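You operate a simulated robot arm through the tools that you are given. There is no shell and no other tool. Be economical: measure what you need, move in short steps, check, and stop when the job is done.

Carry out the task below with a simulated two-armed robot. There is one attempt and no reset: what you move stays moved.

Task
Swap the PC fan in slot 2 for the white fan.
Fine: the old fan goes in the spares tub; shut the fan drawer. Where these are worked on the way, their far stop is far enough and under half their travel is too little: fan drawer.

The check looks at the end state, three seconds after you hand in, the way a careful person would. Anything else that was tipped, shoved, dropped, spilled or broken makes it a failure.

Robot
Two 7-joint arms with two-finger parallel grippers on one trunk, on a base that drives. Base frame: it is fixed to the floor where the robot stands at the start and does not move with it; the origin is under the middle of the robot, x ahead of it, y to its left, z up. Readings come in cm, rad, newtons and seconds.
The left shoulder is at the start at [8.9, 18.2, 99.1], the right one opposite. With the tool pointing down near the work surface each hand reaches from about 34 to 78 cm from the robot's upright axis, wherever it stands, measured 20 degrees to its own side. Places, roughly: black fan [125, 0, 100]; bleed button [90, -20, 130]; blue latch [100, -20, 100]; case light switch [110, 0, 130]; drain valve [110, -10, 100]; fan dial [120, 10, 90]; fan drawer [120, 0, 90]; inside of the spares tub [70, 40, 70]; plate lock [120, 20, 80]; prop knob [120, 10, 100]; pump dial [120, 10, 100]; red latch [100, -20, 100]; red-band graphics card [125, 0, 100]; second fan slot [120, 0, 80]; start button [80, -10, 80]; supply switch [90, 0, 80]. Payload 3.91 kg a hand.
The TCP of each hand is the grasp point between the finger pads, 3 cm short of the fingertips. In the tool frame z runs along the fingers and y along their closing line. The gripper opens to 11 cm. The fingers are 2 cm wide and 1 cm thick; the gripper's body (4.8 by 11.2 cm) begins 5.5 cm behind the TCP.
Orientation is told as [roll, pitch, yaw] about the base's x, y, z axes, in that order, counted from this pose: with the fingers straight down and closing along the base's y, the tool's x points along the base's -x, its y along +y and its z along -z.

Tools
- The arms move only by the tool jog_arm. It takes "left_increments", "right_increments" or both (then of equal length, played together; a hand with none holds still); each is a list of rows, each a list of 7 numbers: the shift along the tool's x, y, z in units of 50 mm (1.0 is 50 mm), then the turn, a rotation vector about the tool's x, y, z in units of 6 degrees (1.0 is 6 degrees), then the opening, from 0 (shut) to 1 (fully open). In form: [[dx, dy, dz, ax, ay, az, grip], ...]. A call has 1 to 10 rows; each row shifts and turns the commanded pose from where the row before left it, along the tool's axes as they then stand. A call with a number of a shift or a turn outside -1 to 1 is refused whole. Each row takes 0.2 s and may step no farther than 5 cm and 0.15 rad from the row before; otherwise, or with a gripper value out of range, the whole call is refused. A pose out of reach is approached as far as the arm can. The call stops where the force on the tool passes 40 N (or 10 N more than at its start, if that is more) or the arm is blocked; 0.2 s more then pass. Each finger travels about 7.2 cm/s and halts on what it meets, pressing with about 41 N; the grip force reading is that of the motor and also rises with nothing between the fingers. The clock runs only during rows and for 0.2 s after the last one: add rows that do not move to give the fingers time. The reply holds the time, the measured pose of the TCP, the force on the tool along the base axes, the opening and the grip force, in the units named above and with some noise, with the torque about the TCP (base axes, N m) and any sound that the robot's microphone picked up.
- Cameras (640 x 400 px; columns grow to the right, rows downward): "scene" is now at [24.85, 1.7, 120.63]; the picture's right is [0.19, -0.98, 0.00], its down [-0.25, -0.05, -0.97] and it looks along [0.95, 0.18, -0.25] (base axes); focal length 214 px, centre (320, 200). "left" rides on the left gripper at [7.2, -1.7, -10.3] in its tool frame; the picture's right is [0.23, 0.97, 0.00], its down [-0.76, 0.18, -0.62] and it looks along [-0.61, 0.14, 0.78] (tool axes); focal length 222 px, centre (320, 200). "right" rides on the right gripper at [7.2, 1.7, -10.3] in its tool frame; the picture's right is [-0.23, 0.97, 0.00], its down [-0.76, -0.18, -0.62] and it looks along [-0.61, -0.14, 0.78] (tool axes); focal length 222 px, centre (320, 200). There is no depth. A picture from a camera that has moved, and an enlarged one, comes with that camera's place and axes in the base frame and with its lens.
- snapshot(camera): a new picture of that camera. No time passes.
- slide_trunk(by): slides the trunk up (or, below 0, down) by that many cm; the arms and the scene camera ride with it, the base frame stays. It gives what a move gives, with no picture.
- drive_base(legs): drives the robot by 1 to 6 legs, each [ahead, left, turn to the left] in cm, cm and rad, along the robot's own axes; the way and the turn of a leg run together, so that a leg with both is an arc; at most 150 cm and 3.142 rad a leg. The arms and the cameras ride along, it lands a little off, and it stops where it bumps. It gives what a move gives.
- turn_head(pan, tilt): turns the head with the scene camera to pan (to the left, within 1.396 rad either way) and tilt (down, from -0.506 to 1.204), counted from straight ahead of the robot. It gives what a move gives.
- close_up(camera, box): a new picture of the part [left, top, right, bottom] of that camera's present view, enlarged. No time passes.
- finish_job(): hands the job in; it is judged then, once.

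Work in short steps. Places have to be worked out from the pictures, the camera data and where the tool is seen: move nearer, look again, correct. Check each grasp and each placing, and mend what went wrong. You have 120 turns and 100 pictures in all, those below and enlarged ones among them. Open the grippers and draw the arms clear of the work before you hand the job in, unless the task says otherwise; then end with one line.

The tools are called after "Emit:" as a command line: name --argument value ..., lists and objects as JSON in quotes. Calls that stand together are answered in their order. jog_arm: Moves the arms, as the interface text tells. Its arguments: {"type":"object","properties":{"left_increments":{"type":"array","items":{"type":"array","items":{"type":"number"}}},"right_increments":{"type":"array","items":{"type":"array","items":{"type":"number"}}}},"required":[]} The other tools are called the same way: slide_trunk (by) slides the trunk up or down; drive_base (legs) drives the base; turn_head (pan, tilt) turns the head that bears the scene camera; snapshot (camera) takes a picture; close_up (camera, box) takes an enlarged picture of a part of a camera's view; finish_job () hands the job in.

At the start:

```text
time: 0.0
left_tcp_pos: [43.43, 22.14, 111.99]
left_ee_rot: [-0.002, 0.0, 0.0]
left_wrist_force: [0.8, -0.3, 1.0]
left_torque: [0.01, 0.02, -0.01]
left_grip_width: 11.0
left_gripper_force: 0.1
right_tcp_pos: [46.1, -18.94, 105.4]
right_ee_rot: [-0.001, 0.001, 0.0]
right_wrist_force: [0.8, 0.4, 1.3]
right_torque: [0.0, -0.03, -0.01]
right_grip_width: 11.0
right_gripper_force: 0.1
trunk travel left (down, up): [-25.0, 26.4]
robot x, y, heading: [0.23, -0.32, 0.0]
head pan, tilt: [0.19, 0.255]
```

scene: 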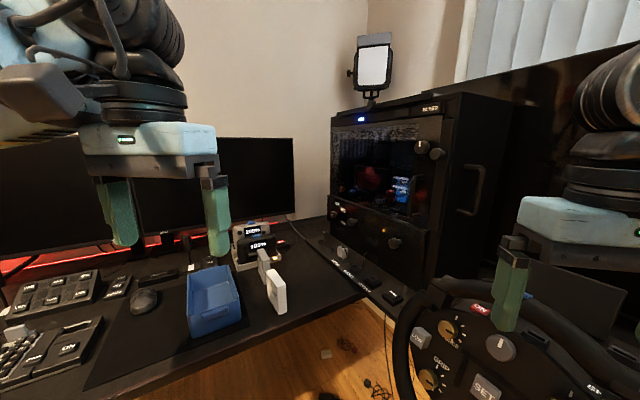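
right: 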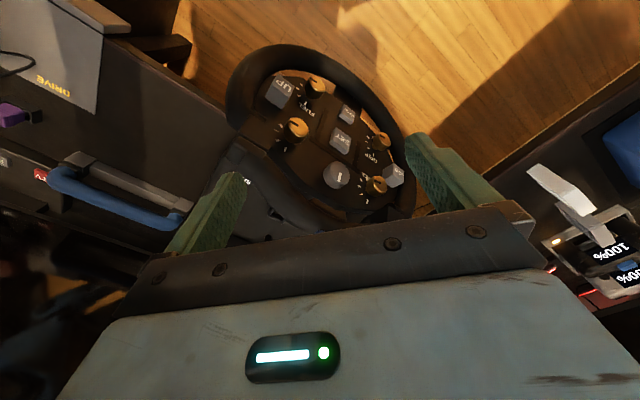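
left: 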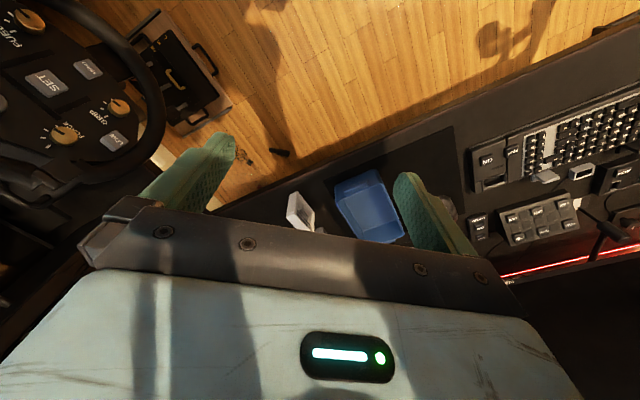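

The PC stands ahead with a front drawer, and the tub and perhaps the white fan are on the desk to the left. I zoom in on both areas.

Emit:
close_up --camera "scene" --box '[300, 80, 500, 310]'

Emit:
close_up --camera "scene" --box '[170, 200, 420, 350]'

```text
1.74 times, centred on (400, 195) of scene
camera zoom: at [24.85, 1.7, 120.63], right [0.19, -0.98, 0.0], down [-0.25, -0.05, -0.97], along [0.95, 0.18, -0.25], focal length 373 px, centre (181, 209)
```

zoom: 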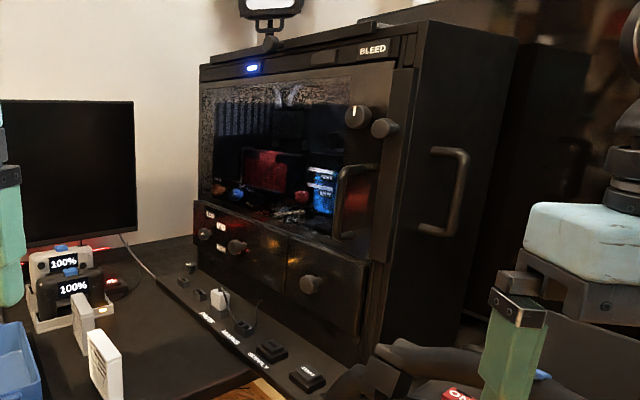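

```text
2.56 times, centred on (295, 275) of scene
camera zoom: at [24.85, 1.7, 120.63], right [0.19, -0.98, 0.0], down [-0.25, -0.05, -0.97], along [0.95, 0.18, -0.25], focal length 549 px, centre (384, 8)
```

zoom: 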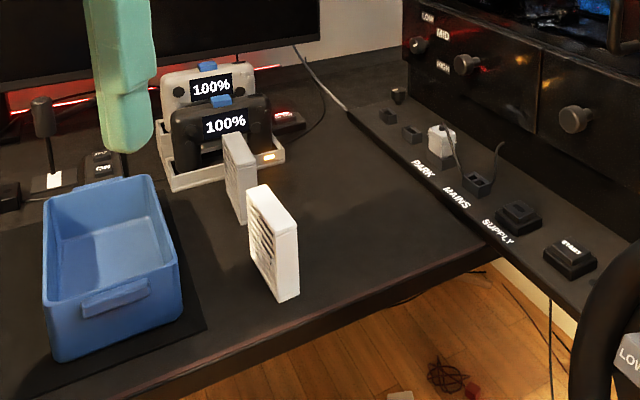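

The case looks yawed. I tilt the head down to see what surrounds the robot before driving.

Emit:
turn_head --pan 0.0 --tilt 0.8

Emit:
snapshot --camera "scene"

```text
time: 1.0
left_tcp_pos: [43.4, 22.15, 112.04]
left_ee_rot: [-0.001, 0.0, -0.001]
left_wrist_force: [-0.6, -0.9, 0.6]
left_torque: [-0.01, 0.03, 0.01]
left_grip_width: 11.0
left_gripper_force: 0.1
right_tcp_pos: [46.07, -18.9, 105.34]
right_ee_rot: [0.0, 0.0, 0.0]
right_wrist_force: [0.5, 0.5, 0.3]
right_torque: [0.02, 0.0, 0.03]
right_grip_width: 11.03
right_gripper_force: 0.0
trunk travel left (down, up): [-25.0, 26.4]
robot x, y, heading: [-0.24, -0.27, 0.003]
head pan, tilt: [0.0, 0.799]
```

```text
94 pictures are left
camera scene: at [23.74, -0.07, 115.77], right [0.0, -1.0, 0.0], down [-0.72, 0.0, -0.7], along [0.7, 0.0, -0.72], focal length 214 px, centre (320, 200)
```

scene: 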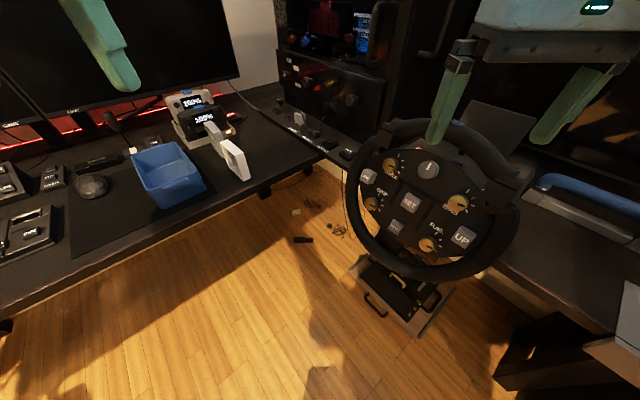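

The desk is L-shaped and rotated relative to me; the steering wheel sits close to the right (about x 40–65, y −35…−3). I edge forward-left into the corner and look at the case again.

Emit:
drive_base --legs '[[0, 18, 0], [18, 0, -0.3]]'

Emit:
turn_head --pan 0.1 --tilt 0.35

Emit:
snapshot --camera "scene"

```text
time: 4.3
left_tcp_pos: [65.81, 23.67, 112.03]
left_ee_rot: [0.0, 0.0, -0.298]
left_wrist_force: [-0.6, -0.1, 0.4]
left_torque: [-0.01, 0.03, 0.02]
left_grip_width: 10.98
left_gripper_force: 0.0
right_tcp_pos: [56.18, -16.37, 105.46]
right_ee_rot: [0.0, -0.001, -0.3]
right_wrist_force: [-0.8, 0.4, 0.3]
right_torque: [0.03, 0.03, 0.02]
right_grip_width: 10.99
right_gripper_force: 0.0
trunk travel left (down, up): [-25.0, 26.4]
robot x, y, heading: [17.82, 15.44, -0.308]
head pan, tilt: [0.0, 0.799]
```

```text
time: 5.2
left_tcp_pos: [65.75, 23.62, 112.04]
left_ee_rot: [0.0, -0.001, -0.3]
left_wrist_force: [-0.1, 0.7, -0.3]
left_torque: [0.05, -0.01, -0.01]
left_grip_width: 10.99
left_gripper_force: 0.1
right_tcp_pos: [56.23, -16.37, 105.46]
right_ee_rot: [0.001, 0.0, -0.3]
right_wrist_force: [0.4, -0.7, 0.1]
right_torque: [0.01, -0.01, -0.01]
right_grip_width: 10.97
right_gripper_force: 0.0
trunk travel left (down, up): [-25.0, 26.4]
robot x, y, heading: [17.81, 15.46, -0.3]
head pan, tilt: [0.099, 0.351]
```

```text
93 pictures are left
camera scene: at [41.77, 8.7, 119.72], right [-0.2, -0.98, 0.0], down [-0.34, 0.07, -0.94], along [0.92, -0.19, -0.34], focal length 214 px, centre (320, 200)
```

scene: 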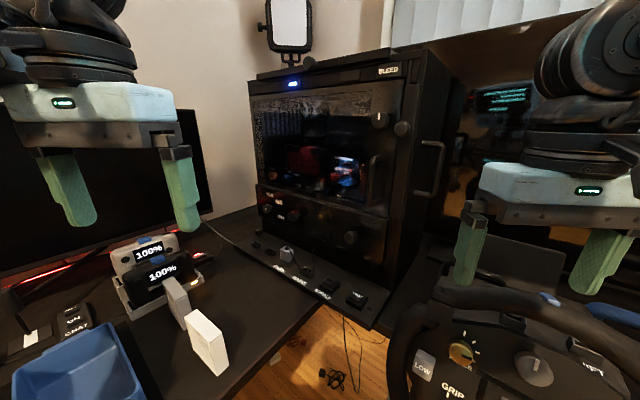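

Triangulating: the case front runs from about (124,15) to (84,−16), normal about (−0.62, 0.79). I zoom in on the drawers and the desk items from here.

Emit:
close_up --camera "scene" --box '[235, 170, 395, 310]'

Emit:
close_up --camera "scene" --box '[240, 60, 450, 230]'

Emit:
close_up --camera "scene" --box '[0, 210, 260, 400]'

```text
2.86 times, centred on (315, 240) of scene
camera zoom: at [41.77, 8.7, 119.72], right [-0.2, -0.98, 0.0], down [-0.34, 0.07, -0.94], along [0.92, -0.19, -0.34], focal length 613 px, centre (334, 86)
```

zoom: 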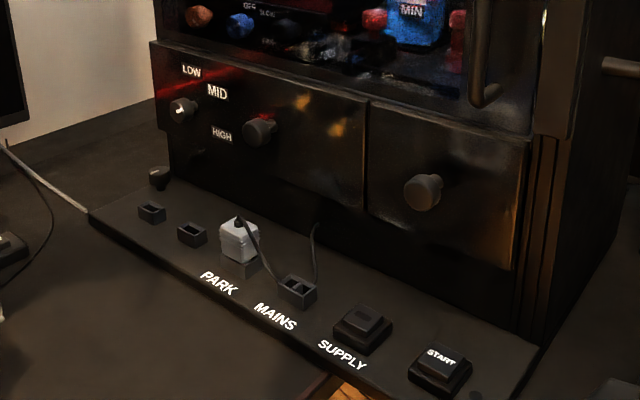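

```text
2.35 times, centred on (345, 145) of scene
camera zoom: at [41.77, 8.7, 119.72], right [-0.2, -0.98, 0.0], down [-0.34, 0.07, -0.94], along [0.92, -0.19, -0.34], focal length 505 px, centre (261, 329)
```

zoom: 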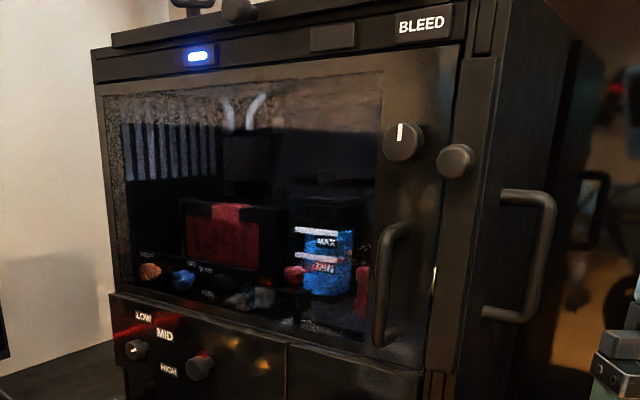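

```text
2.11 times, centred on (130, 305) of scene
camera zoom: at [41.77, 8.7, 119.72], right [-0.2, -0.98, 0.0], down [-0.34, 0.07, -0.94], along [0.92, -0.19, -0.34], focal length 452 px, centre (720, -21)
```

zoom: 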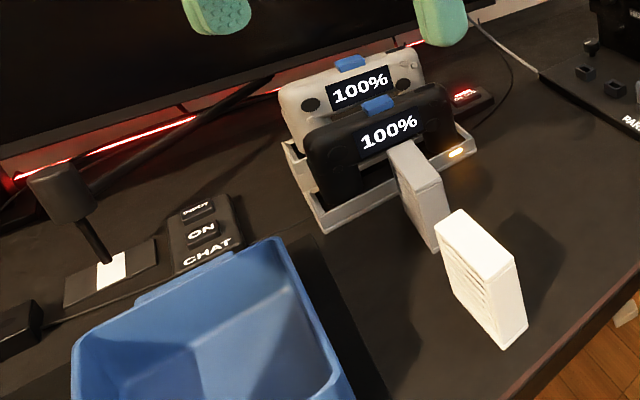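

The left drawer (LOW/MID/HIGH dial, knob near (106,4,91)) must be the fan drawer; the plug already sits in PARK. I drive to about (32,27) and turn to face along the desk edge, so the left arm reaches drawer, fan and tub.

Emit:
drive_base --legs '[[0, 15.6, 0], [9.8, 0, 0], [0, 0, -0.6]]'

Emit:
turn_head --pan 0.45 --tilt 0.5

Emit:
snapshot --camera "scene"

Emit:
snapshot --camera "right"

```text
time: 9.6
left_tcp_pos: [76.13, 6.99, 112.01]
left_ee_rot: [0.001, 0.0, -0.9]
left_wrist_force: [0.4, -0.2, 0.6]
left_torque: [0.02, 0.0, -0.01]
left_grip_width: 11.0
left_gripper_force: 0.1
right_tcp_pos: [45.6, -20.64, 105.49]
right_ee_rot: [0.001, 0.0, -0.9]
right_wrist_force: [0.3, 0.1, -0.1]
right_torque: [-0.04, 0.0, 0.01]
right_grip_width: 11.04
right_gripper_force: 0.1
trunk travel left (down, up): [-25.0, 26.4]
robot x, y, heading: [31.66, 27.07, -0.895]
head pan, tilt: [0.099, 0.351]
```

```text
time: 10.4
left_tcp_pos: [76.13, 7.03, 111.98]
left_ee_rot: [0.001, 0.0, -0.899]
left_wrist_force: [-0.1, -0.3, 0.1]
left_torque: [0.04, -0.04, 0.01]
left_grip_width: 10.96
left_gripper_force: 0.1
right_tcp_pos: [45.55, -20.64, 105.55]
right_ee_rot: [0.0, -0.001, -0.9]
right_wrist_force: [-0.3, 0.2, -0.3]
right_torque: [-0.01, 0.03, -0.02]
right_grip_width: 11.03
right_gripper_force: 0.2
trunk travel left (down, up): [-25.0, 26.4]
robot x, y, heading: [31.86, 27.17, -0.899]
head pan, tilt: [0.45, 0.499]
```

```text
89 pictures are left
camera scene: at [49.53, 10.76, 118.37], right [-0.43, -0.9, 0.0], down [-0.43, 0.21, -0.88], along [0.79, -0.38, -0.48], focal length 214 px, centre (320, 200)
```

scene: 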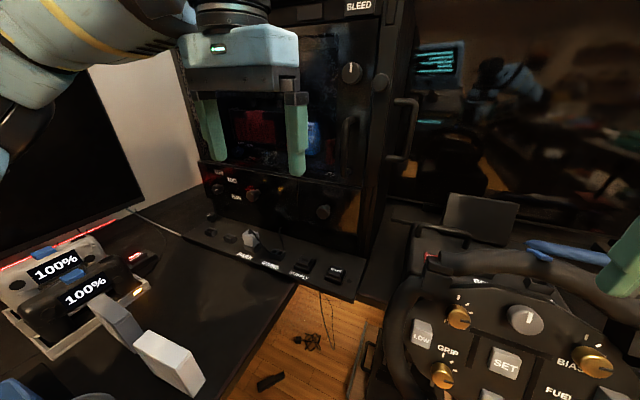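

```text
88 pictures are left
camera right: at [42.34, -14.02, 115.74], right [0.9, 0.43, 0.0], down [0.34, -0.71, 0.62], along [0.27, -0.56, -0.78], focal length 222 px, centre (320, 200)
```

right: 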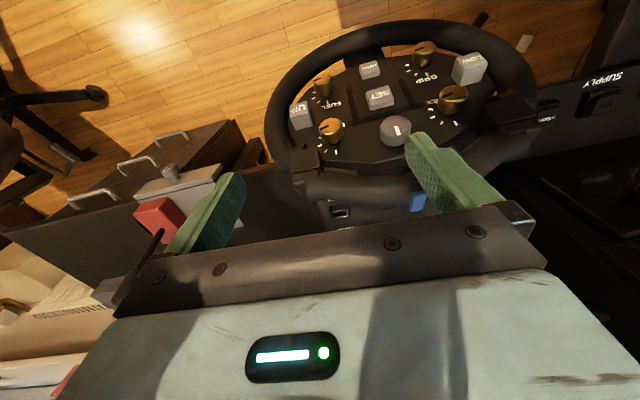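

Good view. I zoom in on the drawer to triangulate the knob.

Emit:
close_up --camera "scene" --box '[180, 150, 360, 290]'

```text
2.86 times, centred on (270, 220) of scene
camera zoom: at [49.53, 10.76, 118.37], right [-0.43, -0.9, 0.0], down [-0.43, 0.21, -0.88], along [0.79, -0.38, -0.48], focal length 613 px, centre (463, 143)
```

zoom: 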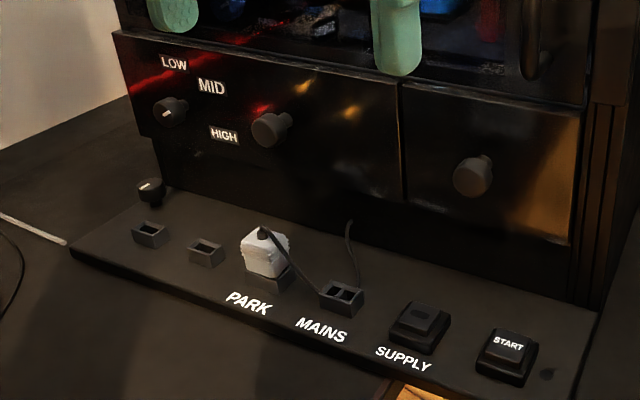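

Knob tip is near (111,4,88). I pitch the left hand forward by 60° (about tool y, negative) in place so it can approach the knob from the front, with its camera on top.

Emit:
jog_arm --left_increments '[[0, 0, 0, 0, -1, 0, 1], [0, 0, 0, 0, -1, 0, 1], [0, 0, 0, 0, -1, 0, 1], [0, 0, 0, 0, -1, 0, 1], [0, 0, 0, 0, -1, 0, 1], [0, 0, 0, 0, -1, 0, 1], [0, 0, 0, 0, -1, 0, 1], [0, 0, 0, 0, -1, 0, 1], [0, 0, 0, 0, -1, 0, 1], [0, 0, 0, 0, -1, 0, 1]]'

Emit:
snapshot --camera "left"

Emit:
snapshot --camera "scene"

```text
time: 12.6
left_tcp_pos: [76.1, 7.01, 111.97]
left_ee_rot: [-0.003, -1.048, -0.897]
left_wrist_force: [-0.6, -0.1, -0.3]
left_torque: [0.0, -0.01, 0.03]
left_grip_width: 10.99
left_gripper_force: 0.1
right_tcp_pos: [45.53, -20.55, 105.44]
right_ee_rot: [0.0, 0.001, -0.899]
right_wrist_force: [0.3, -0.2, -0.5]
right_torque: [-0.03, 0.0, 0.0]
right_grip_width: 10.99
right_gripper_force: 0.0
trunk travel left (down, up): [-25.0, 26.4]
robot x, y, heading: [31.77, 27.57, -0.901]
head pan, tilt: [0.45, 0.499]
```

```text
86 pictures are left
camera left: at [66.94, 15.69, 110.9], right [0.69, 0.69, -0.2], down [0.04, 0.24, 0.97], along [0.72, -0.68, 0.14], focal length 222 px, centre (320, 200)
```

left: 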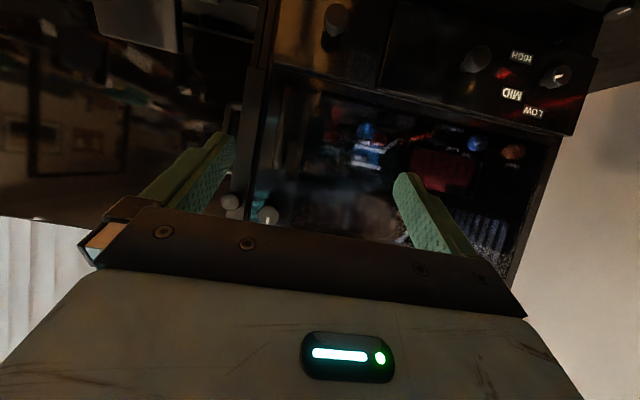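

```text
85 pictures are left
camera scene: at [49.54, 10.78, 118.36], right [-0.43, -0.9, 0.0], down [-0.43, 0.21, -0.88], along [0.79, -0.38, -0.48], focal length 214 px, centre (320, 200)
```

scene: 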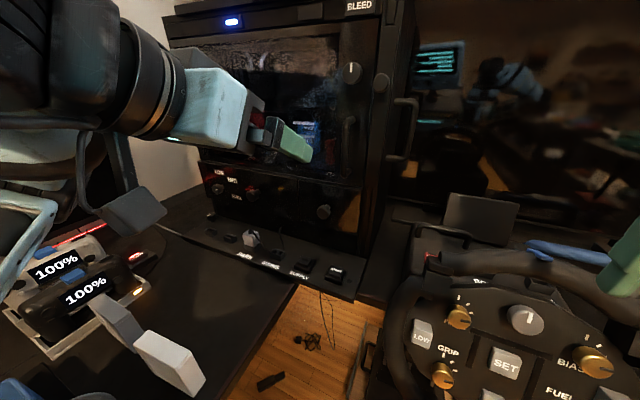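

Triangulating with the wrist camera, knob tip is (102.8,5.2,92), and front direction (0.72,0.69). I turn the hand 0.1 rad to match and move to a pre-grasp ~10 cm off the knob.

Emit:
jog_arm --left_increments '[[0, 0, 0, -0.83, 0, -0.48, 1], [0.245, 0.597, 0.575, 0, 0, 0, 1], [0.245, 0.597, 0.575, 0, 0, 0, 1], [0.245, 0.597, 0.575, 0, 0, 0, 1], [0.245, 0.597, 0.575, 0, 0, 0, 1], [0.245, 0.597, 0.575, 0, 0, 0, 1], [0.245, 0.597, 0.575, 0, 0, 0, 1]]'

Emit:
snapshot --camera "left"

Emit:
snapshot --camera "scene"

```text
time: 14.2
left_tcp_pos: [96.89, 11.41, 97.18]
left_ee_rot: [0.002, -1.049, -0.799]
left_wrist_force: [0.7, -1.3, 0.0]
left_torque: [0.0, 0.01, 0.0]
left_grip_width: 11.0
left_gripper_force: 0.1
right_tcp_pos: [45.64, -20.63, 105.45]
right_ee_rot: [0.0, 0.0, -0.899]
right_wrist_force: [0.4, -0.4, -0.2]
right_torque: [0.01, -0.01, 0.0]
right_grip_width: 11.0
right_gripper_force: 0.0
trunk travel left (down, up): [-25.0, 26.4]
robot x, y, heading: [31.94, 27.39, -0.901]
head pan, tilt: [0.45, 0.499]
```

```text
84 pictures are left
camera left: at [86.91, 19.15, 95.97], right [0.62, 0.76, -0.2], down [0.01, 0.24, 0.97], along [0.79, -0.6, 0.14], focal length 222 px, centre (320, 200)
```

left: 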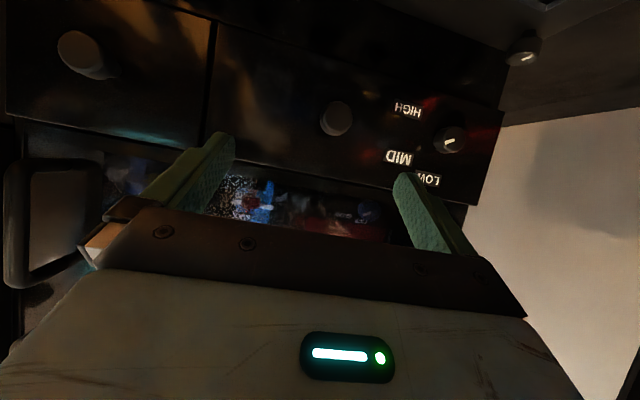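

```text
83 pictures are left
camera scene: at [49.56, 10.79, 118.36], right [-0.43, -0.9, 0.0], down [-0.43, 0.21, -0.88], along [0.79, -0.38, -0.48], focal length 214 px, centre (320, 200)
```

scene: 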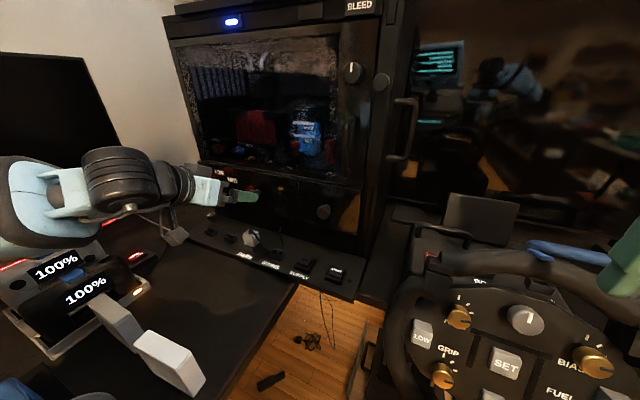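

Refined knob tip ≈ (106,4.6,90.5). I advance 9 cm along the tool with a 1.7 cm lateral correction, then look.

Emit:
jog_arm --left_increments '[[0.02, 0.34, 0.4, 0, 0, 0, 0.7], [0, 0, 0.7, 0, 0, 0, 0.6], [0, 0, 0.7, 0, 0, 0, 0.6]]'

Emit:
snapshot --camera "left"

Emit:
close_up --camera "scene" --box '[170, 140, 350, 280]'

```text
time: 15.0
left_tcp_pos: [103.5, 6.98, 92.49]
left_ee_rot: [0.0, -1.048, -0.798]
left_wrist_force: [-0.2, -0.2, 0.2]
left_torque: [0.01, -0.02, 0.01]
left_grip_width: 6.61
left_gripper_force: 0.0
right_tcp_pos: [45.59, -20.69, 105.42]
right_ee_rot: [0.001, 0.002, -0.899]
right_wrist_force: [0.6, -0.1, 0.1]
right_torque: [0.01, 0.02, 0.01]
right_grip_width: 10.98
right_gripper_force: 0.1
trunk travel left (down, up): [-25.0, 26.4]
robot x, y, heading: [31.54, 27.19, -0.901]
head pan, tilt: [0.45, 0.499]
```

```text
82 pictures are left
camera left: at [93.43, 14.63, 91.35], right [0.62, 0.76, -0.2], down [0.02, 0.24, 0.97], along [0.79, -0.6, 0.13], focal length 222 px, centre (320, 200)
```

left: 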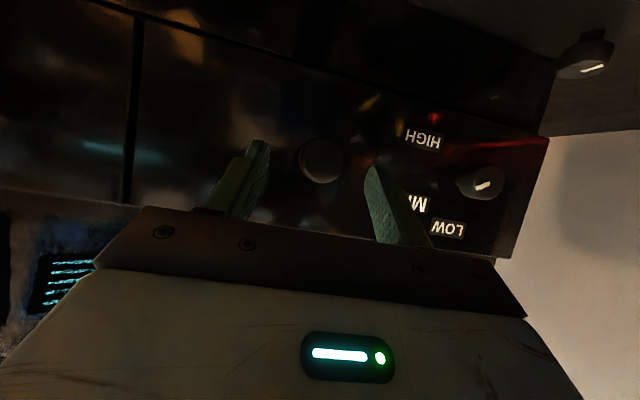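

```text
2.86 times, centred on (260, 210) of scene
camera zoom: at [49.58, 10.74, 118.35], right [-0.43, -0.9, 0.0], down [-0.43, 0.21, -0.88], along [0.79, -0.38, -0.48], focal length 613 px, centre (491, 171)
```

zoom: 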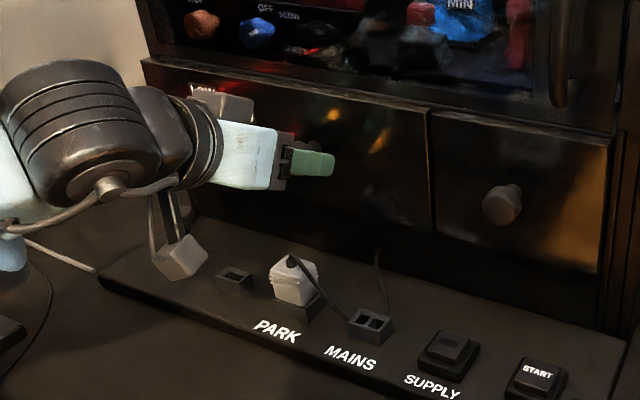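

The knob is centred between the fingers, about 3.4 cm ahead. I advance 3.6 cm and close.

Emit:
jog_arm --left_increments '[[0, 0, 0.36, 0, 0, 0, 0.6], [0, 0, 0.36, 0, 0, 0, 0.6], [0, 0, 0, 0, 0, 0, 0], [0, 0, 0, 0, 0, 0, 0], [0, 0, 0, 0, 0, 0, 0]]'

Emit:
snapshot --camera "left"

```text
time: 16.2
left_tcp_pos: [105.2, 5.18, 90.94]
left_ee_rot: [0.004, -1.048, -0.797]
left_wrist_force: [-26.9, 30.0, 2.2]
left_torque: [0.37, -0.03, -0.87]
left_grip_width: 3.3
left_gripper_force: 45.0
right_tcp_pos: [45.19, -20.36, 105.68]
right_ee_rot: [0.001, -0.004, -0.899]
right_wrist_force: [-0.7, -0.1, 0.3]
right_torque: [0.01, -0.03, 0.0]
right_grip_width: 11.0
right_gripper_force: 0.1
trunk travel left (down, up): [-25.0, 26.4]
robot x, y, heading: [31.42, 27.57, -0.898]
head pan, tilt: [0.45, 0.499]
```

```text
80 pictures are left
camera left: at [95.31, 12.86, 89.78], right [0.62, 0.76, -0.2], down [0.01, 0.24, 0.97], along [0.79, -0.6, 0.14], focal length 222 px, centre (320, 200)
```

left: 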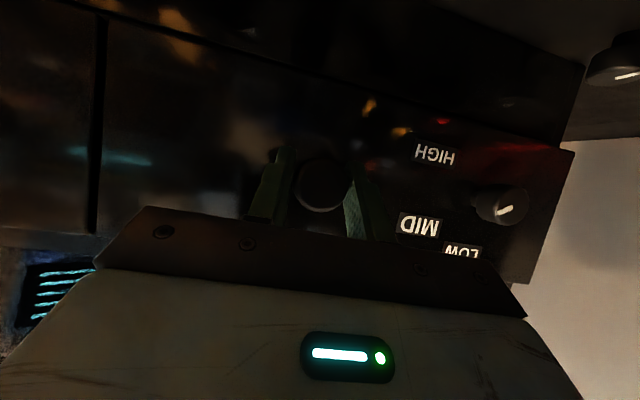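

Knob is gripped (3.3 cm). I pull straight out along (−0.69,0.72,0), first a short way.

Emit:
jog_arm --left_increments '[[0.1, 0, -0.173, 0, 0, 0, 0], [0.15, 0, -0.26, 0, 0, 0, 0], [0.15, 0, -0.26, 0, 0, 0, 0], [0.15, 0, -0.26, 0, 0, 0, 0]]'

Emit:
snapshot --camera "scene"

```text
time: 17.2
left_tcp_pos: [101.96, 9.27, 90.88]
left_ee_rot: [0.001, -1.054, -0.793]
left_wrist_force: [13.5, 14.6, 18.0]
left_torque: [0.02, -0.1, -0.86]
left_grip_width: 3.28
left_gripper_force: 44.8
right_tcp_pos: [45.6, -20.42, 105.46]
right_ee_rot: [-0.001, -0.002, -0.9]
right_wrist_force: [0.2, 0.6, 0.1]
right_torque: [0.0, 0.02, 0.01]
right_grip_width: 11.0
right_gripper_force: 0.0
trunk travel left (down, up): [-25.0, 26.4]
robot x, y, heading: [31.53, 27.3, -0.9]
head pan, tilt: [0.45, 0.499]
```

```text
79 pictures are left
camera scene: at [49.52, 11.04, 118.42], right [-0.43, -0.9, 0.0], down [-0.43, 0.21, -0.88], along [0.79, -0.38, -0.48], focal length 214 px, centre (320, 200)
```

scene: 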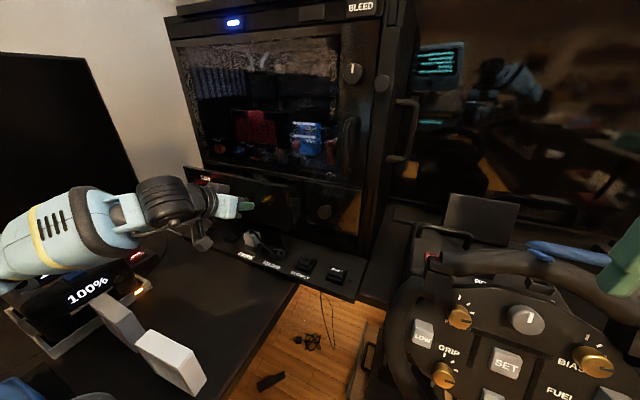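

The drawer slides, direction actually (−0.62,0.785). I straighten the hand accordingly and pull on.

Emit:
jog_arm --left_increments '[[0, 0.1, 0, 0.83, 0, 0.48, 0], [0.15, 0.03, -0.26, 0, 0, 0, 0], [0.15, 0.0, -0.26, 0, 0, 0, 0], [0.15, 0.0, -0.26, 0, 0, 0, 0], [0.15, 0.0, -0.26, 0, 0, 0, 0]]'

Emit:
turn_head --pan 0.75 --tilt 0.6

Emit:
snapshot --camera "scene"

```text
time: 18.4
left_tcp_pos: [98.03, 13.77, 90.94]
left_ee_rot: [-0.002, -1.047, -0.9]
left_wrist_force: [-12.4, -8.5, 12.5]
left_torque: [0.4, 0.11, 0.43]
left_grip_width: 3.23
left_gripper_force: 45.0
right_tcp_pos: [45.28, -20.6, 105.56]
right_ee_rot: [0.001, -0.002, -0.9]
right_wrist_force: [-0.1, -0.5, 0.2]
right_torque: [0.0, 0.02, -0.03]
right_grip_width: 10.99
right_gripper_force: 0.1
trunk travel left (down, up): [-25.0, 26.4]
robot x, y, heading: [31.55, 27.69, -0.9]
head pan, tilt: [0.45, 0.499]
```

```text
time: 19.2
left_tcp_pos: [98.09, 13.76, 90.79]
left_ee_rot: [0.001, -1.048, -0.901]
left_wrist_force: [-18.9, -14.1, 6.9]
left_torque: [-0.14, 0.28, 0.57]
left_grip_width: 3.22
left_gripper_force: 45.1
right_tcp_pos: [45.34, -20.85, 105.37]
right_ee_rot: [0.001, 0.001, -0.898]
right_wrist_force: [0.8, 0.6, -0.1]
right_torque: [-0.01, -0.01, 0.02]
right_grip_width: 10.99
right_gripper_force: 0.0
trunk travel left (down, up): [-25.0, 26.4]
robot x, y, heading: [31.51, 27.33, -0.901]
head pan, tilt: [0.75, 0.6]
```

```text
78 pictures are left
camera scene: at [49.81, 13.25, 117.48], right [-0.15, -0.99, 0.0], down [-0.56, 0.09, -0.83], along [0.82, -0.12, -0.56], focal length 214 px, centre (320, 200)
```

scene: 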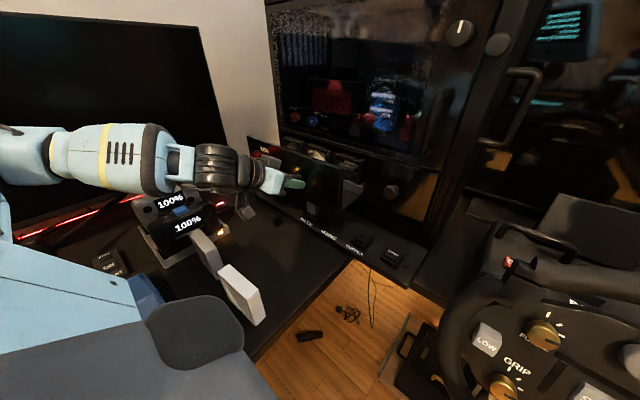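

Drawer opened ~11 cm; true direction is near (−0.65,0.76). I relieve the side load and pull further to its stop.

Emit:
jog_arm --left_increments '[[0.15, -0.07, -0.26, 0, 0, 0, 0], [0.15, -0.02, -0.26, 0, 0, 0, 0], [0.15, -0.02, -0.26, 0, 0, 0, 0], [0.15, -0.02, -0.26, 0, 0, 0, 0]]'

Emit:
snapshot --camera "scene"

```text
time: 20.2
left_tcp_pos: [94.18, 18.46, 90.75]
left_ee_rot: [0.007, -1.049, -0.899]
left_wrist_force: [-3.4, -1.1, 9.8]
left_torque: [0.33, -0.1, 0.66]
left_grip_width: 3.2
left_gripper_force: 45.3
right_tcp_pos: [45.48, -20.71, 105.55]
right_ee_rot: [0.001, 0.001, -0.898]
right_wrist_force: [-0.1, -0.5, -0.2]
right_torque: [-0.01, 0.03, -0.01]
right_grip_width: 11.01
right_gripper_force: 0.1
trunk travel left (down, up): [-25.0, 26.4]
robot x, y, heading: [31.6, 27.05, -0.904]
head pan, tilt: [0.75, 0.6]
```

```text
77 pictures are left
camera scene: at [49.95, 13.46, 117.48], right [-0.15, -0.99, 0.0], down [-0.56, 0.08, -0.83], along [0.82, -0.12, -0.56], focal length 214 px, centre (320, 200)
```

scene: 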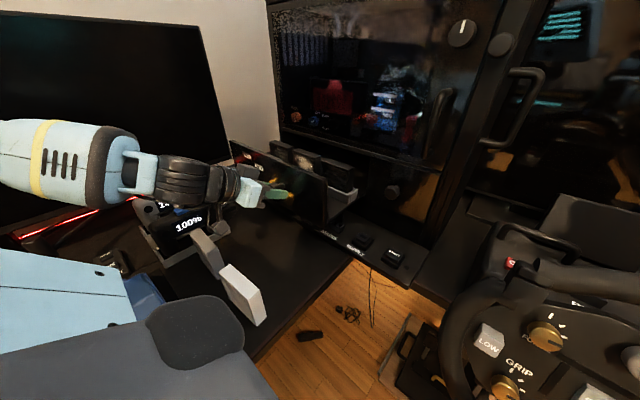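

Fans in the drawer are appearing. I zoom to see the drawer contents and the hand's clearance over the desk items.

Emit:
close_up --camera "scene" --box '[140, 110, 400, 290]'

```text
2.22 times, centred on (270, 200) of scene
camera zoom: at [49.95, 13.46, 117.48], right [-0.15, -0.99, 0.0], down [-0.56, 0.08, -0.83], along [0.82, -0.12, -0.56], focal length 477 px, centre (431, 200)
```

zoom: 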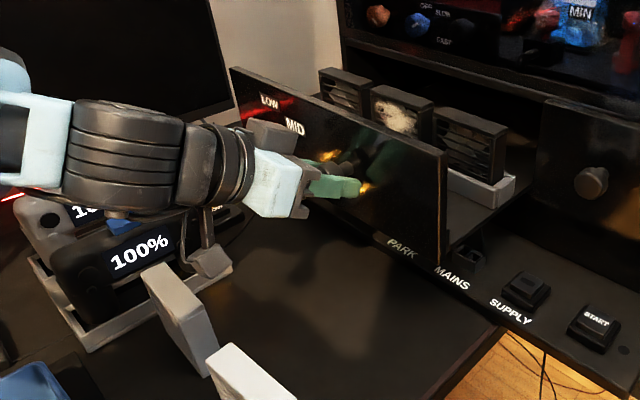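

Three fans stand in a row in the drawer. My hand's camera would get close to the loose fans if I keep pulling this low, so I pivot the hand upward about the knob (about its closing axis) while holding it.

Emit:
jog_arm --left_increments '[[0, 0, 0, 0, 1, 0, 0], [0, 0, 0, 0, 1, 0, 0], [0, 0, 0, 0, 1, 0, 0], [0, 0, 0, 0, 1, 0, 0], [0, 0, 0, 0, 1, 0, 0]]'

Emit:
snapshot --camera "scene"

```text
time: 21.4
left_tcp_pos: [94.34, 18.31, 90.67]
left_ee_rot: [0.002, -0.524, -0.899]
left_wrist_force: [7.2, 5.7, 3.8]
left_torque: [-0.99, -0.77, 0.42]
left_grip_width: 3.21
left_gripper_force: 44.6
right_tcp_pos: [45.65, -20.58, 105.55]
right_ee_rot: [-0.001, -0.001, -0.899]
right_wrist_force: [0.6, -0.2, -0.4]
right_torque: [0.0, 0.02, -0.03]
right_grip_width: 11.0
right_gripper_force: 0.1
trunk travel left (down, up): [-25.0, 26.4]
robot x, y, heading: [31.49, 27.75, -0.899]
head pan, tilt: [0.75, 0.6]
```

```text
75 pictures are left
camera scene: at [50.12, 13.46, 117.45], right [-0.15, -0.99, 0.0], down [-0.56, 0.08, -0.82], along [0.82, -0.12, -0.57], focal length 214 px, centre (320, 200)
```

scene: 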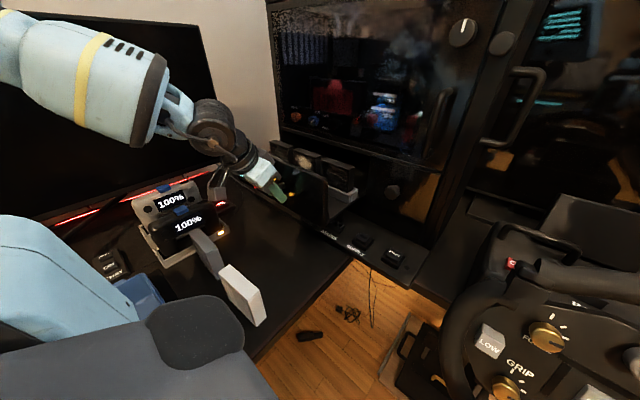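

Pivot worked and the hand is now clear. I continue pulling.

Emit:
jog_arm --left_increments '[[0.26, -0.015, -0.15, 0, 0, 0, 0], [0.26, -0.015, -0.15, 0, 0, 0, 0], [0.26, -0.015, -0.15, 0, 0, 0, 0], [0.26, -0.015, -0.15, 0, 0, 0, 0]]'

Emit:
snapshot --camera "scene"

```text
time: 22.4
left_tcp_pos: [90.8, 22.41, 90.78]
left_ee_rot: [0.001, -0.528, -0.897]
left_wrist_force: [33.2, -14.9, 0.9]
left_torque: [0.0, -0.12, 0.45]
left_grip_width: 3.17
left_gripper_force: 45.6
right_tcp_pos: [45.84, -20.99, 105.42]
right_ee_rot: [-0.002, 0.002, -0.902]
right_wrist_force: [-0.3, 0.7, -1.1]
right_torque: [0.01, 0.0, 0.0]
right_grip_width: 11.04
right_gripper_force: 0.1
trunk travel left (down, up): [-25.0, 26.4]
robot x, y, heading: [32.09, 26.82, -0.901]
head pan, tilt: [0.75, 0.6]
```

```text
74 pictures are left
camera scene: at [50.47, 13.12, 117.36], right [-0.15, -0.99, 0.0], down [-0.56, 0.09, -0.82], along [0.81, -0.12, -0.57], focal length 214 px, centre (320, 200)
```

scene: 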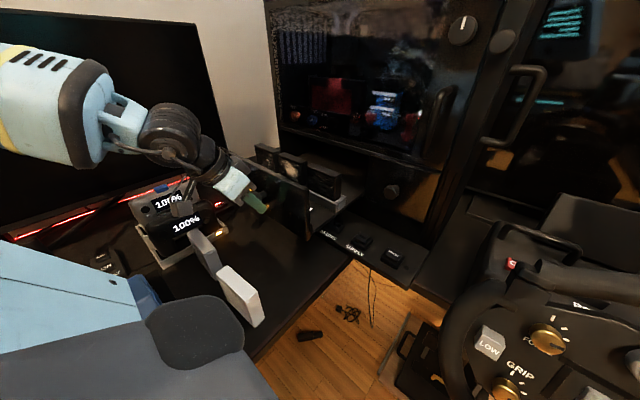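

Resistance of 36 N suggests the far stop (22 cm travel). I release the knob and back off along the tool axis.

Emit:
jog_arm --left_increments '[[0, 0, 0, 0, 0, 0, 0.7], [0, 0, 0, 0, 0, 0, 0.7], [0, 0, 0, 0, 0, 0, 0.7], [0, 0, -0.6, 0, 0, 0, 0.7], [0, 0, -0.8, 0, 0, 0, 0.7], [0, 0, -0.8, 0, 0, 0, 0.7], [0, 0, -0.8, 0, 0, 0, 0.7]]'

Emit:
snapshot --camera "scene"

Emit:
snapshot --camera "left"

```text
time: 24.0
left_tcp_pos: [85.44, 28.57, 103.67]
left_ee_rot: [0.0, -0.523, -0.9]
left_wrist_force: [-1.1, -0.5, -0.2]
left_torque: [0.03, 0.04, -0.03]
left_grip_width: 7.7
left_gripper_force: 0.1
right_tcp_pos: [45.55, -20.67, 105.59]
right_ee_rot: [-0.001, 0.0, -0.899]
right_wrist_force: [0.7, -0.1, -0.1]
right_torque: [0.02, 0.01, -0.01]
right_grip_width: 10.99
right_gripper_force: 0.1
trunk travel left (down, up): [-25.0, 26.4]
robot x, y, heading: [31.77, 27.64, -0.897]
head pan, tilt: [0.75, 0.6]
```

```text
73 pictures are left
camera scene: at [50.06, 13.43, 117.46], right [-0.15, -0.99, 0.0], down [-0.56, 0.08, -0.83], along [0.82, -0.12, -0.56], focal length 214 px, centre (320, 200)
```

scene: 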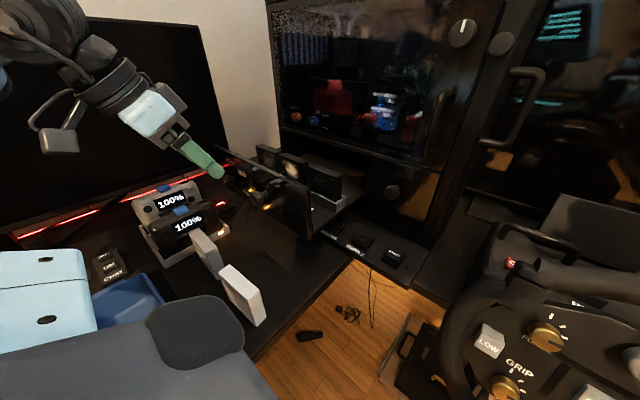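

```text
72 pictures are left
camera left: at [77.05, 36.37, 109.04], right [0.64, 0.76, -0.11], down [0.36, -0.16, 0.92], along [0.68, -0.63, -0.37], focal length 222 px, centre (320, 200)
```

left: 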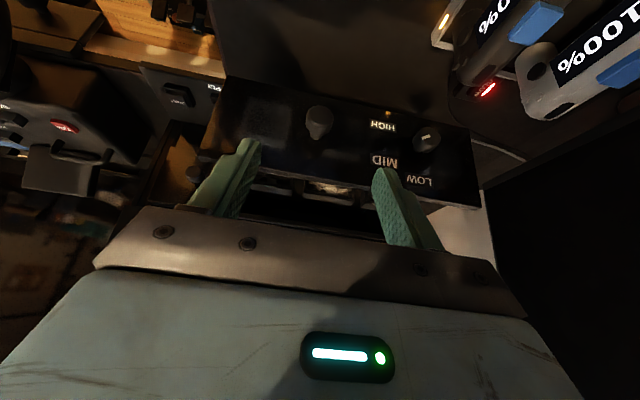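

I bring the hand vertical and above the open drawer to look inside.

Emit:
jog_arm --left_increments '[[0, 0, -0.3, 0, 1, 0, 1], [0, 0, 0, 0, 1, 0, 1], [0, 0, 0, 0, 1, 0, 1], [0, 0, 0, 0, 1, 0, 1], [0, 0, 0, 0, 1, 0, 1], [-0.65, -0.03, -0.415, 0, 0, 0, 1], [-0.65, -0.03, -0.415, 0, 0, 0, 1], [-0.65, -0.03, -0.415, 0, 0, 0, 1], [-0.65, -0.03, -0.415, 0, 0, 0, 1]]'

Emit:
snapshot --camera "left"

Emit:
snapshot --camera "scene"

```text
time: 26.0
left_tcp_pos: [92.83, 18.51, 113.28]
left_ee_rot: [-0.001, 0.001, -0.898]
left_wrist_force: [0.3, 0.1, 0.2]
left_torque: [0.01, -0.02, 0.01]
left_grip_width: 11.02
left_gripper_force: 0.1
right_tcp_pos: [45.53, -20.79, 105.35]
right_ee_rot: [0.001, 0.003, -0.898]
right_wrist_force: [0.1, -0.2, -0.1]
right_torque: [0.02, -0.03, 0.01]
right_grip_width: 11.04
right_gripper_force: 0.0
trunk travel left (down, up): [-25.0, 26.4]
robot x, y, heading: [31.73, 27.01, -0.901]
head pan, tilt: [0.75, 0.6]
```

```text
71 pictures are left
camera left: at [86.93, 23.01, 123.62], right [0.62, 0.78, 0.0], down [0.61, -0.49, 0.62], along [0.49, -0.39, -0.78], focal length 222 px, centre (320, 200)
```

left: 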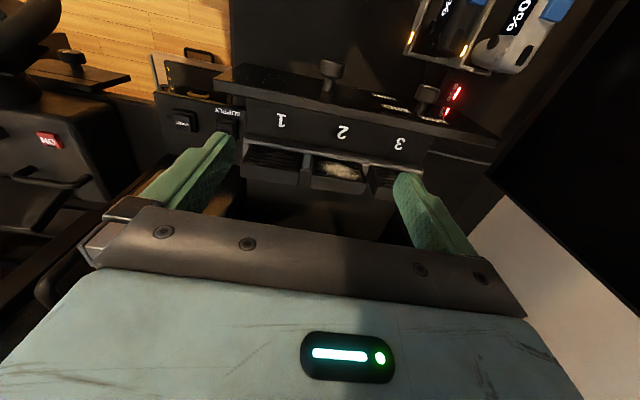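

```text
70 pictures are left
camera scene: at [50.08, 13.32, 117.44], right [-0.15, -0.99, 0.0], down [-0.56, 0.08, -0.82], along [0.82, -0.12, -0.57], focal length 214 px, centre (320, 200)
```

scene: 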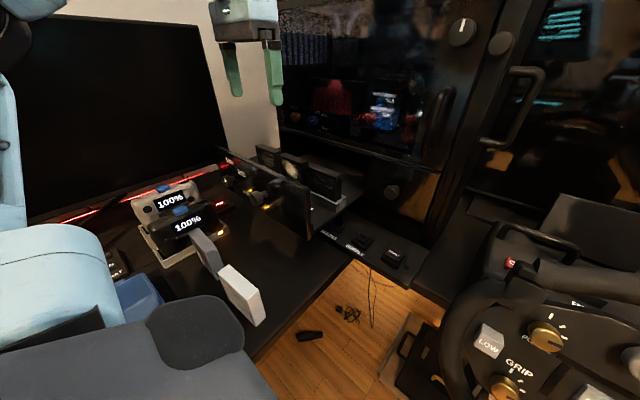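

Slots labelled 1-2-3; slot 2 is the middle. I zoom in.

Emit:
close_up --camera "left" --box '[220, 60, 500, 220]'

Emit:
close_up --camera "scene" --box '[200, 120, 400, 260]'

```text
2.29 times, centred on (360, 140) of left
camera zoom: at [86.93, 23.01, 123.62], right [0.62, 0.78, 0.0], down [0.61, -0.49, 0.62], along [0.49, -0.39, -0.78], focal length 508 px, centre (229, 337)
```

zoom: 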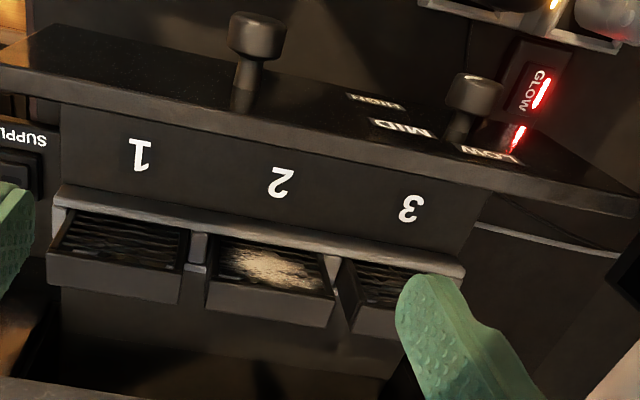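

```text
2.86 times, centred on (300, 190) of scene
camera zoom: at [50.08, 13.32, 117.44], right [-0.15, -0.99, 0.0], down [-0.56, 0.08, -0.82], along [0.82, -0.12, -0.57], focal length 613 px, centre (377, 229)
```

zoom: 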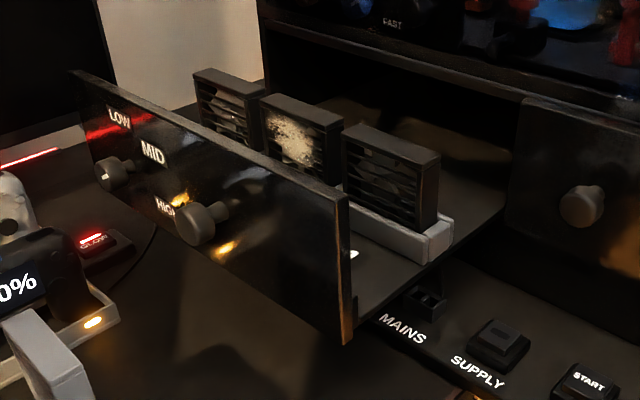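

Fan 2's top is around (104.5,12.5,94), and its thickness lies along the drawer direction. I turn the hand ~91° so its fingers close along that direction.

Emit:
jog_arm --left_increments '[[0, 0, 0, 0, 0, -1, 1], [0, 0, 0, 0, 0, -1, 1], [0, 0, 0, 0, 0, -1, 1], [0, 0, 0, 0, 0, -1, 1], [0, 0, 0, 0, 0, -1, 1], [0, 0, 0, 0, 0, -1, 1], [0, 0, 0, 0, 0, -1, 1], [0, 0, 0, 0, 0, -1, 1]]'

Emit:
jog_arm --left_increments '[[0, 0, 0, 0, 0, -1, 1], [0, 0, 0, 0, 0, -1, 1], [0, 0, 0, 0, 0, -1, 1], [0, 0, 0, 0, 0, -1, 1], [0, 0, 0, 0, 0, -1, 1], [0, 0, 0, 0, 0, -1, 1], [0, 0, 0, 0, 0, -1, 1], [0, 0, 0, 0, 0, -0.23, 1]]'

Emit:
snapshot --camera "left"

Emit:
snapshot --camera "scene"

```text
time: 27.8
left_tcp_pos: [92.71, 18.59, 113.33]
left_ee_rot: [0.0, 0.0, -0.058]
left_wrist_force: [-0.7, -0.4, -0.5]
left_torque: [0.04, 0.0, -0.02]
left_grip_width: 11.0
left_gripper_force: 0.1
right_tcp_pos: [45.58, -20.7, 105.39]
right_ee_rot: [0.0, 0.0, -0.898]
right_wrist_force: [-0.4, 0.6, 0.3]
right_torque: [0.01, -0.01, 0.0]
right_grip_width: 11.0
right_gripper_force: 0.0
trunk travel left (down, up): [-25.0, 26.4]
robot x, y, heading: [31.78, 27.38, -0.895]
head pan, tilt: [0.75, 0.6]
```

```text
time: 29.6
left_tcp_pos: [92.67, 18.63, 113.22]
left_ee_rot: [-0.001, 0.0, 0.699]
left_wrist_force: [0.6, -0.9, 0.3]
left_torque: [0.0, 0.01, 0.0]
left_grip_width: 11.0
left_gripper_force: 0.1
right_tcp_pos: [45.65, -20.57, 105.46]
right_ee_rot: [0.0, 0.001, -0.898]
right_wrist_force: [0.3, -0.3, 0.7]
right_torque: [-0.04, -0.01, -0.02]
right_grip_width: 10.97
right_gripper_force: 0.1
trunk travel left (down, up): [-25.0, 26.4]
robot x, y, heading: [31.87, 27.22, -0.899]
head pan, tilt: [0.75, 0.6]
```

```text
67 pictures are left
camera left: at [88.23, 12.56, 123.59], right [-0.8, 0.6, 0.0], down [0.47, 0.63, 0.62], along [0.37, 0.5, -0.78], focal length 222 px, centre (320, 200)
```

left: 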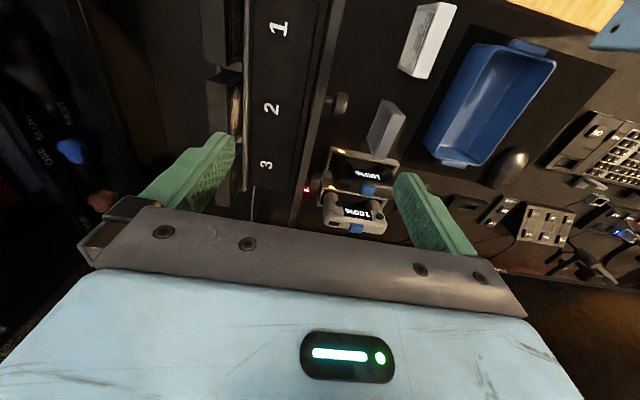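

```text
66 pictures are left
camera scene: at [50.08, 13.41, 117.46], right [-0.15, -0.99, 0.0], down [-0.56, 0.08, -0.83], along [0.82, -0.12, -0.56], focal length 214 px, centre (320, 200)
```

scene: 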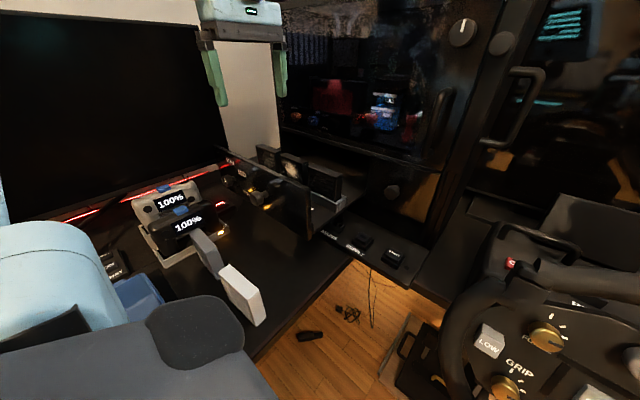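

The hand is turned. I shift it over fan 2's estimated position at the same height.

Emit:
jog_arm --left_increments '[[-0.34, -0.82, 0, 0, 0, 0, 1], [-0.34, -0.82, 0, 0, 0, 0, 1], [-0.34, -0.82, 0, 0, 0, 0, 1]]'

Emit:
snapshot --camera "left"

Emit:
close_up --camera "scene" --box '[200, 60, 400, 260]'

```text
time: 30.4
left_tcp_pos: [104.6, 12.22, 113.15]
left_ee_rot: [0.004, 0.001, 0.695]
left_wrist_force: [0.1, 0.0, -0.4]
left_torque: [0.05, 0.0, -0.02]
left_grip_width: 11.0
left_gripper_force: 0.0
right_tcp_pos: [45.71, -20.89, 105.23]
right_ee_rot: [0.001, 0.002, -0.898]
right_wrist_force: [0.8, -0.5, -0.5]
right_torque: [0.03, -0.01, 0.0]
right_grip_width: 10.99
right_gripper_force: 0.2
trunk travel left (down, up): [-25.0, 26.4]
robot x, y, heading: [31.44, 27.15, -0.898]
head pan, tilt: [0.75, 0.6]
```

```text
65 pictures are left
camera left: at [100.19, 6.17, 123.47], right [-0.8, 0.6, 0.0], down [0.47, 0.62, 0.62], along [0.37, 0.5, -0.78], focal length 222 px, centre (320, 200)
```

left: 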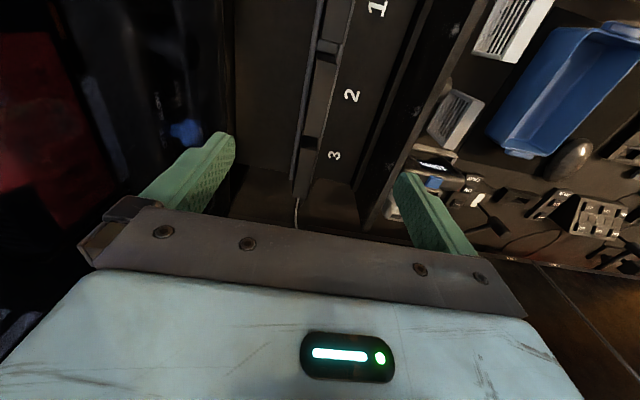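

```text
2.00 times, centred on (300, 160) of scene
camera zoom: at [50.24, 13.25, 117.4], right [-0.15, -0.99, 0.0], down [-0.56, 0.08, -0.82], along [0.82, -0.12, -0.57], focal length 429 px, centre (360, 280)
```

zoom: 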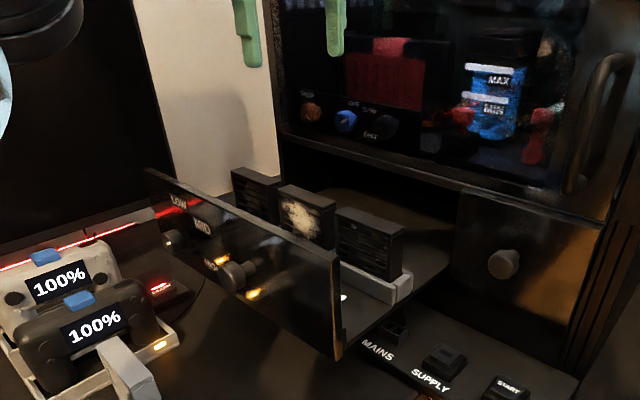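

Zoom into the wrist view for the fan tops.

Emit:
close_up --camera "left" --box '[230, 0, 420, 220]'

```text
1.82 times, centred on (325, 110) of left
camera zoom: at [100.19, 6.17, 123.47], right [-0.8, 0.6, 0.0], down [0.47, 0.62, 0.62], along [0.37, 0.5, -0.78], focal length 404 px, centre (311, 364)
```

zoom: 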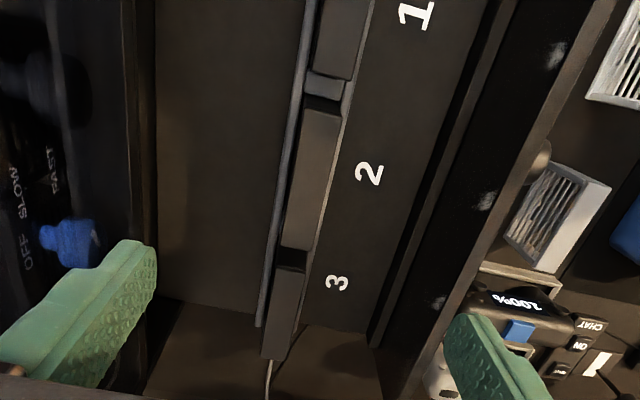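

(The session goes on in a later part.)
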